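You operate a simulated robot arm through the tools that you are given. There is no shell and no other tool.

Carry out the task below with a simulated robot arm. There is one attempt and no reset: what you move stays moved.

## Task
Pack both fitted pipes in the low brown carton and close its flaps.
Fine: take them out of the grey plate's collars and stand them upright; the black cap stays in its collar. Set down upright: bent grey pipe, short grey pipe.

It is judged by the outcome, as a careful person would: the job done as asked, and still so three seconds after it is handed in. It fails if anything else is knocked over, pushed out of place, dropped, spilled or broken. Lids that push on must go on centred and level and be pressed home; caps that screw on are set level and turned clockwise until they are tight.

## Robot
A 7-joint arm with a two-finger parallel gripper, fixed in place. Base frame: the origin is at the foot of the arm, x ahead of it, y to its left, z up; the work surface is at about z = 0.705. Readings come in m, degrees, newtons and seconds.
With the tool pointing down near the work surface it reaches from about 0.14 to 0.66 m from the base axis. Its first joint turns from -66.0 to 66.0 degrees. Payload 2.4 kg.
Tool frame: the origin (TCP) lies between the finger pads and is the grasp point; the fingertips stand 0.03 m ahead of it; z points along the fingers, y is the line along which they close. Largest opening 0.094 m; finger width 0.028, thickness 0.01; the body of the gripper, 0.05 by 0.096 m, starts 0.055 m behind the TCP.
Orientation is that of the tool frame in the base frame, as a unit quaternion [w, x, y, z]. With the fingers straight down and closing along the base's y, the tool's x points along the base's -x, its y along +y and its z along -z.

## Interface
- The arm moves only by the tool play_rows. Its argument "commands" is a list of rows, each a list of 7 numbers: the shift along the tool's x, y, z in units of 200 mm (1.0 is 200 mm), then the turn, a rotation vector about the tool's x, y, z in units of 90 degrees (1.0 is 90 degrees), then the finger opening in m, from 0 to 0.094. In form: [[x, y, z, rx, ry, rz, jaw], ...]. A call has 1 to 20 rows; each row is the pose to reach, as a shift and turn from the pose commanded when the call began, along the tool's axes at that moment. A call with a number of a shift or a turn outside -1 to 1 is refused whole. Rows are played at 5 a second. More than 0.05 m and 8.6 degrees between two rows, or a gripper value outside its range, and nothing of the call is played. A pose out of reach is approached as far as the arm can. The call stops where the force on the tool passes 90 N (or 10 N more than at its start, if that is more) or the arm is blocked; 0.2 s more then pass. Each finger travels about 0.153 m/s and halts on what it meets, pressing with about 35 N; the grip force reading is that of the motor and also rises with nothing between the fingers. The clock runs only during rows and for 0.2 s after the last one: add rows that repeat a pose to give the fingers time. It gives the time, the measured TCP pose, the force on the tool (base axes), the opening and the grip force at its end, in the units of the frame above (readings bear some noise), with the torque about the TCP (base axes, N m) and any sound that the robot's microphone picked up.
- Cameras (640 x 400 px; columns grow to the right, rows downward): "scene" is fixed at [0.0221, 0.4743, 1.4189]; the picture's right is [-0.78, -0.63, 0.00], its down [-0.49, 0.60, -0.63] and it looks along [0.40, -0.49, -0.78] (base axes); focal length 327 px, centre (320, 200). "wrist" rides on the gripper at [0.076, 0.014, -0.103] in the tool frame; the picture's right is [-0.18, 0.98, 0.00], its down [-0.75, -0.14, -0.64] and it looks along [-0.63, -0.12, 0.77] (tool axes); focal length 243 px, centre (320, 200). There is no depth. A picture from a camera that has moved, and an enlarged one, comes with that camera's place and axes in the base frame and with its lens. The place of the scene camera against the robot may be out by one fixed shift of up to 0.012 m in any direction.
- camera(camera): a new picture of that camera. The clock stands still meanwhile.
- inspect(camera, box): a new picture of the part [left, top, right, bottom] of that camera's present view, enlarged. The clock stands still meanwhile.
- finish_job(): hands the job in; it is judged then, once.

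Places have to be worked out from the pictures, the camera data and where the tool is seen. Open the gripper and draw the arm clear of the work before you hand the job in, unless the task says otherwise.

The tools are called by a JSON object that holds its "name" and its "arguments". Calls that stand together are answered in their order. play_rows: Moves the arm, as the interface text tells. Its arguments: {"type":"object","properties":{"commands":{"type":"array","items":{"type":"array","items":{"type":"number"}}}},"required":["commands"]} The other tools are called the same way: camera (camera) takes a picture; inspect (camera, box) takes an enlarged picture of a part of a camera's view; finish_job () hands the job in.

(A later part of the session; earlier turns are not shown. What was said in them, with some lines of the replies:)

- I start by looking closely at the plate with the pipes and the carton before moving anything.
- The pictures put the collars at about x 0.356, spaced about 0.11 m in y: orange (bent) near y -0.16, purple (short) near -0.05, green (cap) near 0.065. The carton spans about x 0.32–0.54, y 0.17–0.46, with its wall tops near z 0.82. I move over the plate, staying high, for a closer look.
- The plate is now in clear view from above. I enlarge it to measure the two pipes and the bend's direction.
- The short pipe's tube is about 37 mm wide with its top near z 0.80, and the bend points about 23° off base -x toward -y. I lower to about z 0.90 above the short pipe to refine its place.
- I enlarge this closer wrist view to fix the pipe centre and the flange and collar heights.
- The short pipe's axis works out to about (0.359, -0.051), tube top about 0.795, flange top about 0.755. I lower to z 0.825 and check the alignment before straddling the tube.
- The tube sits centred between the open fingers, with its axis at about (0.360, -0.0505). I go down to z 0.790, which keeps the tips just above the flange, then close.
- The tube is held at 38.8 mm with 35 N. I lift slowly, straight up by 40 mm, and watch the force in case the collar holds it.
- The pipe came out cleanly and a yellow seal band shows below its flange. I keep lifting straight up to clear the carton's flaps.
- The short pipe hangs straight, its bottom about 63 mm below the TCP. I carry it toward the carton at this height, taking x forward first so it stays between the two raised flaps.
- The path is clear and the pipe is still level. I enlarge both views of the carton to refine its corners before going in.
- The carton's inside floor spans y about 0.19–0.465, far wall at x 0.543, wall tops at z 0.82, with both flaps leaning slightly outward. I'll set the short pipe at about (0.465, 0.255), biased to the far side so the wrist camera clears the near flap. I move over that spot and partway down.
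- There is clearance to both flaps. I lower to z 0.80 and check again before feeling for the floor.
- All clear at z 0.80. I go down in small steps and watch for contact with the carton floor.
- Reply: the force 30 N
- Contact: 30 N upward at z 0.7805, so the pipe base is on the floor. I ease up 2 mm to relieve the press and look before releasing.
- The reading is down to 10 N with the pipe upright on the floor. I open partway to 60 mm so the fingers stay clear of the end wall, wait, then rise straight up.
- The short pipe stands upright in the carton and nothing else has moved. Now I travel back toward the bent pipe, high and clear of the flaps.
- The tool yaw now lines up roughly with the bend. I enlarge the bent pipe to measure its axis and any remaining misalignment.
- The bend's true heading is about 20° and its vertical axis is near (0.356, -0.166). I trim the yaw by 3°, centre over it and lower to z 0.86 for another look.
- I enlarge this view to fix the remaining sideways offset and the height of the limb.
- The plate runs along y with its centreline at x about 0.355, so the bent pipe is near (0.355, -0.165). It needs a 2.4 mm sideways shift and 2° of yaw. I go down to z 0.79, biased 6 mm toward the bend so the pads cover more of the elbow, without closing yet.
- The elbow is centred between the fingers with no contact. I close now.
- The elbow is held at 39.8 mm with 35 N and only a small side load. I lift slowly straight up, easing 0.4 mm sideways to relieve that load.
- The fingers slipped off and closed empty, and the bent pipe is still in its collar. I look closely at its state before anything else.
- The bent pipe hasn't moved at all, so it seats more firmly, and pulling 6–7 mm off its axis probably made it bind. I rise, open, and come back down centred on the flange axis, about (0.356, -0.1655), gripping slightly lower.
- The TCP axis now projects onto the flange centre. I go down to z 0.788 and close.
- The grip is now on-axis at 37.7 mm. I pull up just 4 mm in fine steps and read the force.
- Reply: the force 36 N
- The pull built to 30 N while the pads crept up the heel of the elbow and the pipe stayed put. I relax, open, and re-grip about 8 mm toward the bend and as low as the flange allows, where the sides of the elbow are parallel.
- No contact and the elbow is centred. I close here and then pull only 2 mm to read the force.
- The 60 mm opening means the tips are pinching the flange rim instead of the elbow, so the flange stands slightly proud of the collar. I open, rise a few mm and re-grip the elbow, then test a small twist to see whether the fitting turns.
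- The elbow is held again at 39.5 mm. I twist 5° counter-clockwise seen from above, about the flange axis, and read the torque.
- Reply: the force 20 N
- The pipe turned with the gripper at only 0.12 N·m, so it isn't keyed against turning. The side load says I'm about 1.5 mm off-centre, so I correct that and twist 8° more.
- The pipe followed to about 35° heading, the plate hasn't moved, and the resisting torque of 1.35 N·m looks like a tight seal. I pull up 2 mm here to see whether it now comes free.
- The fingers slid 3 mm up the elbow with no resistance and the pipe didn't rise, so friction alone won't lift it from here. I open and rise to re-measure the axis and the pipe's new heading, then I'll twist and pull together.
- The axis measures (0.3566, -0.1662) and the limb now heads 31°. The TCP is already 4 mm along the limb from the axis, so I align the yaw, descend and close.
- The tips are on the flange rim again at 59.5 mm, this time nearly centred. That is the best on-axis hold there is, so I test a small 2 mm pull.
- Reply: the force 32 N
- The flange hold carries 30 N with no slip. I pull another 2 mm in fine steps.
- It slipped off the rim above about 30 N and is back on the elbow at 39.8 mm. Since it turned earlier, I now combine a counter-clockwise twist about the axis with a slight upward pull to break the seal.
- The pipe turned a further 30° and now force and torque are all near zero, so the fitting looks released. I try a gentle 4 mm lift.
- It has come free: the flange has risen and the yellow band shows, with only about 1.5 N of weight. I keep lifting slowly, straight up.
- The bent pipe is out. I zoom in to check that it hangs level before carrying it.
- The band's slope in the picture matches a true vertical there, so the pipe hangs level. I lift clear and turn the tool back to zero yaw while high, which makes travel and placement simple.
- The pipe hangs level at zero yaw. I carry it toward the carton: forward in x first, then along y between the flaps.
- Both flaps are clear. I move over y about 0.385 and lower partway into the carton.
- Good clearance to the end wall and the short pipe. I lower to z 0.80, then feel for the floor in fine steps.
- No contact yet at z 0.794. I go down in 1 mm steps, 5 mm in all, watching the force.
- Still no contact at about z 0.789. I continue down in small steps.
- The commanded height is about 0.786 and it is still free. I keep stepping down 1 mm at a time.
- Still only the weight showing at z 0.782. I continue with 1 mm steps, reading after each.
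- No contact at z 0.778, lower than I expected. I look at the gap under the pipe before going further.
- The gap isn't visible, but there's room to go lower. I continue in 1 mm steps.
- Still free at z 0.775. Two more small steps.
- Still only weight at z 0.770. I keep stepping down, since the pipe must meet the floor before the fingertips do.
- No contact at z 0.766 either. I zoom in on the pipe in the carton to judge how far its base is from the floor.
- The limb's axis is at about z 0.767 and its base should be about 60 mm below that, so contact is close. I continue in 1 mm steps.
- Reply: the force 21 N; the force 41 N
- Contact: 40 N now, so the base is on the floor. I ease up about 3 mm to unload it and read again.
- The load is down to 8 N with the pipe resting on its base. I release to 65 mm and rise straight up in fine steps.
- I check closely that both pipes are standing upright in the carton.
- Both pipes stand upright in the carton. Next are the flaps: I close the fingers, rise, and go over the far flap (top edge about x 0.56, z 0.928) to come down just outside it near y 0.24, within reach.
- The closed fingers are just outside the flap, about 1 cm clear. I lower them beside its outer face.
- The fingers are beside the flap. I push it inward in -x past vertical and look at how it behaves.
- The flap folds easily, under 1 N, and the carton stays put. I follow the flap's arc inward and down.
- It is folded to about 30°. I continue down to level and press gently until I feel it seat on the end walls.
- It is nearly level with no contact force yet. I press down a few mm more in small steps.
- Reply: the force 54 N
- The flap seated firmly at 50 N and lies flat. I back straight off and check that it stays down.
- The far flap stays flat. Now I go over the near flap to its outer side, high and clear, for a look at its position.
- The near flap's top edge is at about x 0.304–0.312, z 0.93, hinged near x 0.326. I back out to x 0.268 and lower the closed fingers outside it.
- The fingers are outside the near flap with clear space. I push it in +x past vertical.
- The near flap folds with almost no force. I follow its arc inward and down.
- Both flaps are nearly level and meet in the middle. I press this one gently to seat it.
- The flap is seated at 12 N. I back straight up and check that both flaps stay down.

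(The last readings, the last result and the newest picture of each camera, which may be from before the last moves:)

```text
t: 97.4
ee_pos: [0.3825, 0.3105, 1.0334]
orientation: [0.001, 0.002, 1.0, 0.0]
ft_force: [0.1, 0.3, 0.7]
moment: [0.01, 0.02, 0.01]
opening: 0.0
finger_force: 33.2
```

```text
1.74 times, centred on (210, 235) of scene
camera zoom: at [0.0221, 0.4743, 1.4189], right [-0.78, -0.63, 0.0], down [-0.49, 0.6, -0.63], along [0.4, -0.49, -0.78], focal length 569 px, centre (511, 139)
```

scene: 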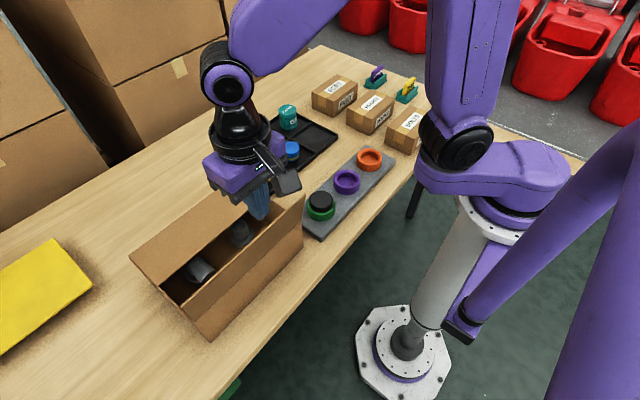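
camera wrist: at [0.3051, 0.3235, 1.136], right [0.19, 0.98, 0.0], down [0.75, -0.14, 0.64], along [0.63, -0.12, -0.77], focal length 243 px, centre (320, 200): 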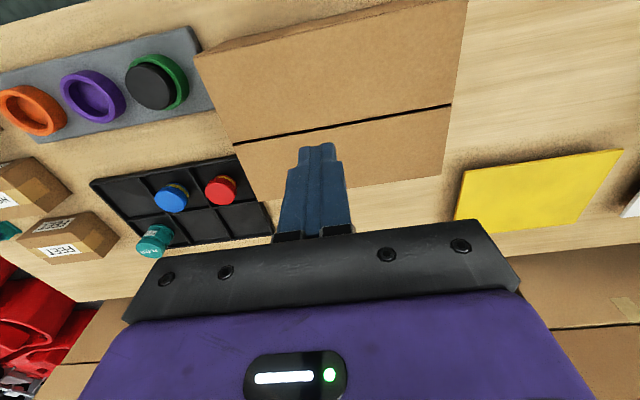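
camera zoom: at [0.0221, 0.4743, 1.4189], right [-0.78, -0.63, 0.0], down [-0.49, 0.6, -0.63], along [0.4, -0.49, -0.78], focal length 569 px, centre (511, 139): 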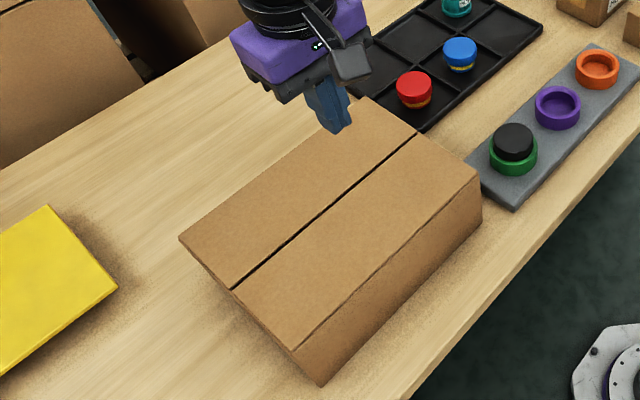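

Both flaps lie flat and stay closed, and the carton and plate haven't moved. I open the gripper and draw the arm up and back, clear of the work.

{"name": "play_rows", "arguments": {"commands": [[0.05, -0.05, -0.15, 0, 0, 0, 0.0], [0.12, -0.2, -0.3, 0, 0, 0, 0.03], [0.2, -0.38, -0.42, 0, 0, 0, 0.06], [0.3, -0.55, -0.45, 0, 0, 0, 0.094], [0.38, -0.65, -0.45, 0, 0, 0, 0.094], [0.38, -0.65, -0.45, 0, 0, 0, 0.094], [0.38, -0.65, -0.45, 0, 0, 0, 0.094], [0.38, -0.65, -0.45, 0, 0, 0, 0.094]]}}

{"name": "camera", "arguments": {"camera": "wrist"}}

{"name": "camera", "arguments": {"camera": "scene"}}

```text
t: 99.2
ee_pos: [0.3058, 0.181, 1.1261]
orientation: [0.0, 0.001, 1.0, 0.0]
ft_force: [0.0, -0.5, -0.2]
moment: [0.04, 0.02, 0.02]
opening: 0.0939
finger_force: 0.0
```

```text
taken
camera wrist: at [0.2288, 0.1945, 1.2285], right [0.19, 0.98, 0.0], down [0.75, -0.14, 0.64], along [0.63, -0.12, -0.77], focal length 243 px, centre (320, 200)
```

wrist: 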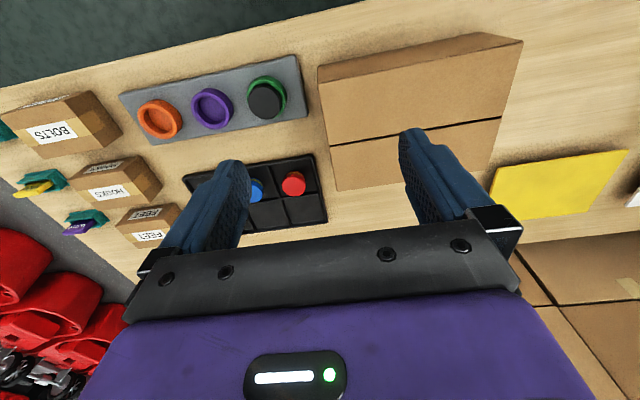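

```text
taken
```

scene: 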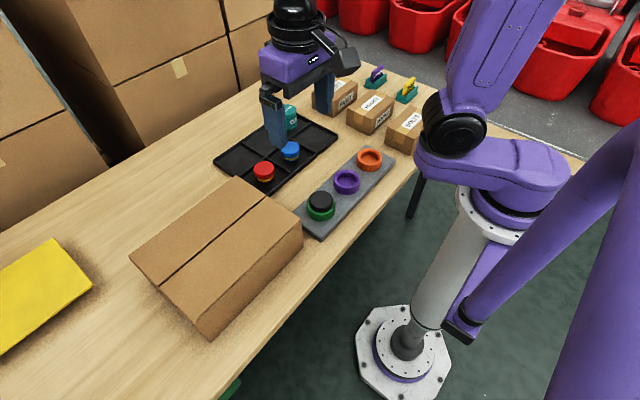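

Both pipes are packed and the flaps are closed and stable. The black cap is still in its collar, everything else is in place, and the gripper is open with the arm clear, so I hand in the job.

{"name": "finish_job", "arguments": {}}

```text
The job is handed in.
```

Both pipes are standing upright in the low brown carton, and its flaps are closed and lying flat. I checked this in the last pictures before handing the job in. The result of the judging has not come back to me.

- **Short grey pipe:** it lifted straight out of the purple collar and was set on the carton floor.
- **Bent grey pipe:** it would not pull straight out of the orange collar, and the fingers slipped off it more than once. It came free after I turned it about 40° counter-clockwise, and I then set it on the carton floor.
- **Flaps:** I folded the far flap in, then the near one, and pressed each down until it seated. The far flap took about 50 N, more than I meant to use, but the carton showed no shift or damage.
- **Everything else:** the black cap is still in its green collar. The plate, tray and small boxes looked unmoved in the final pictures.

The gripper is open and the arm is clear of the work.
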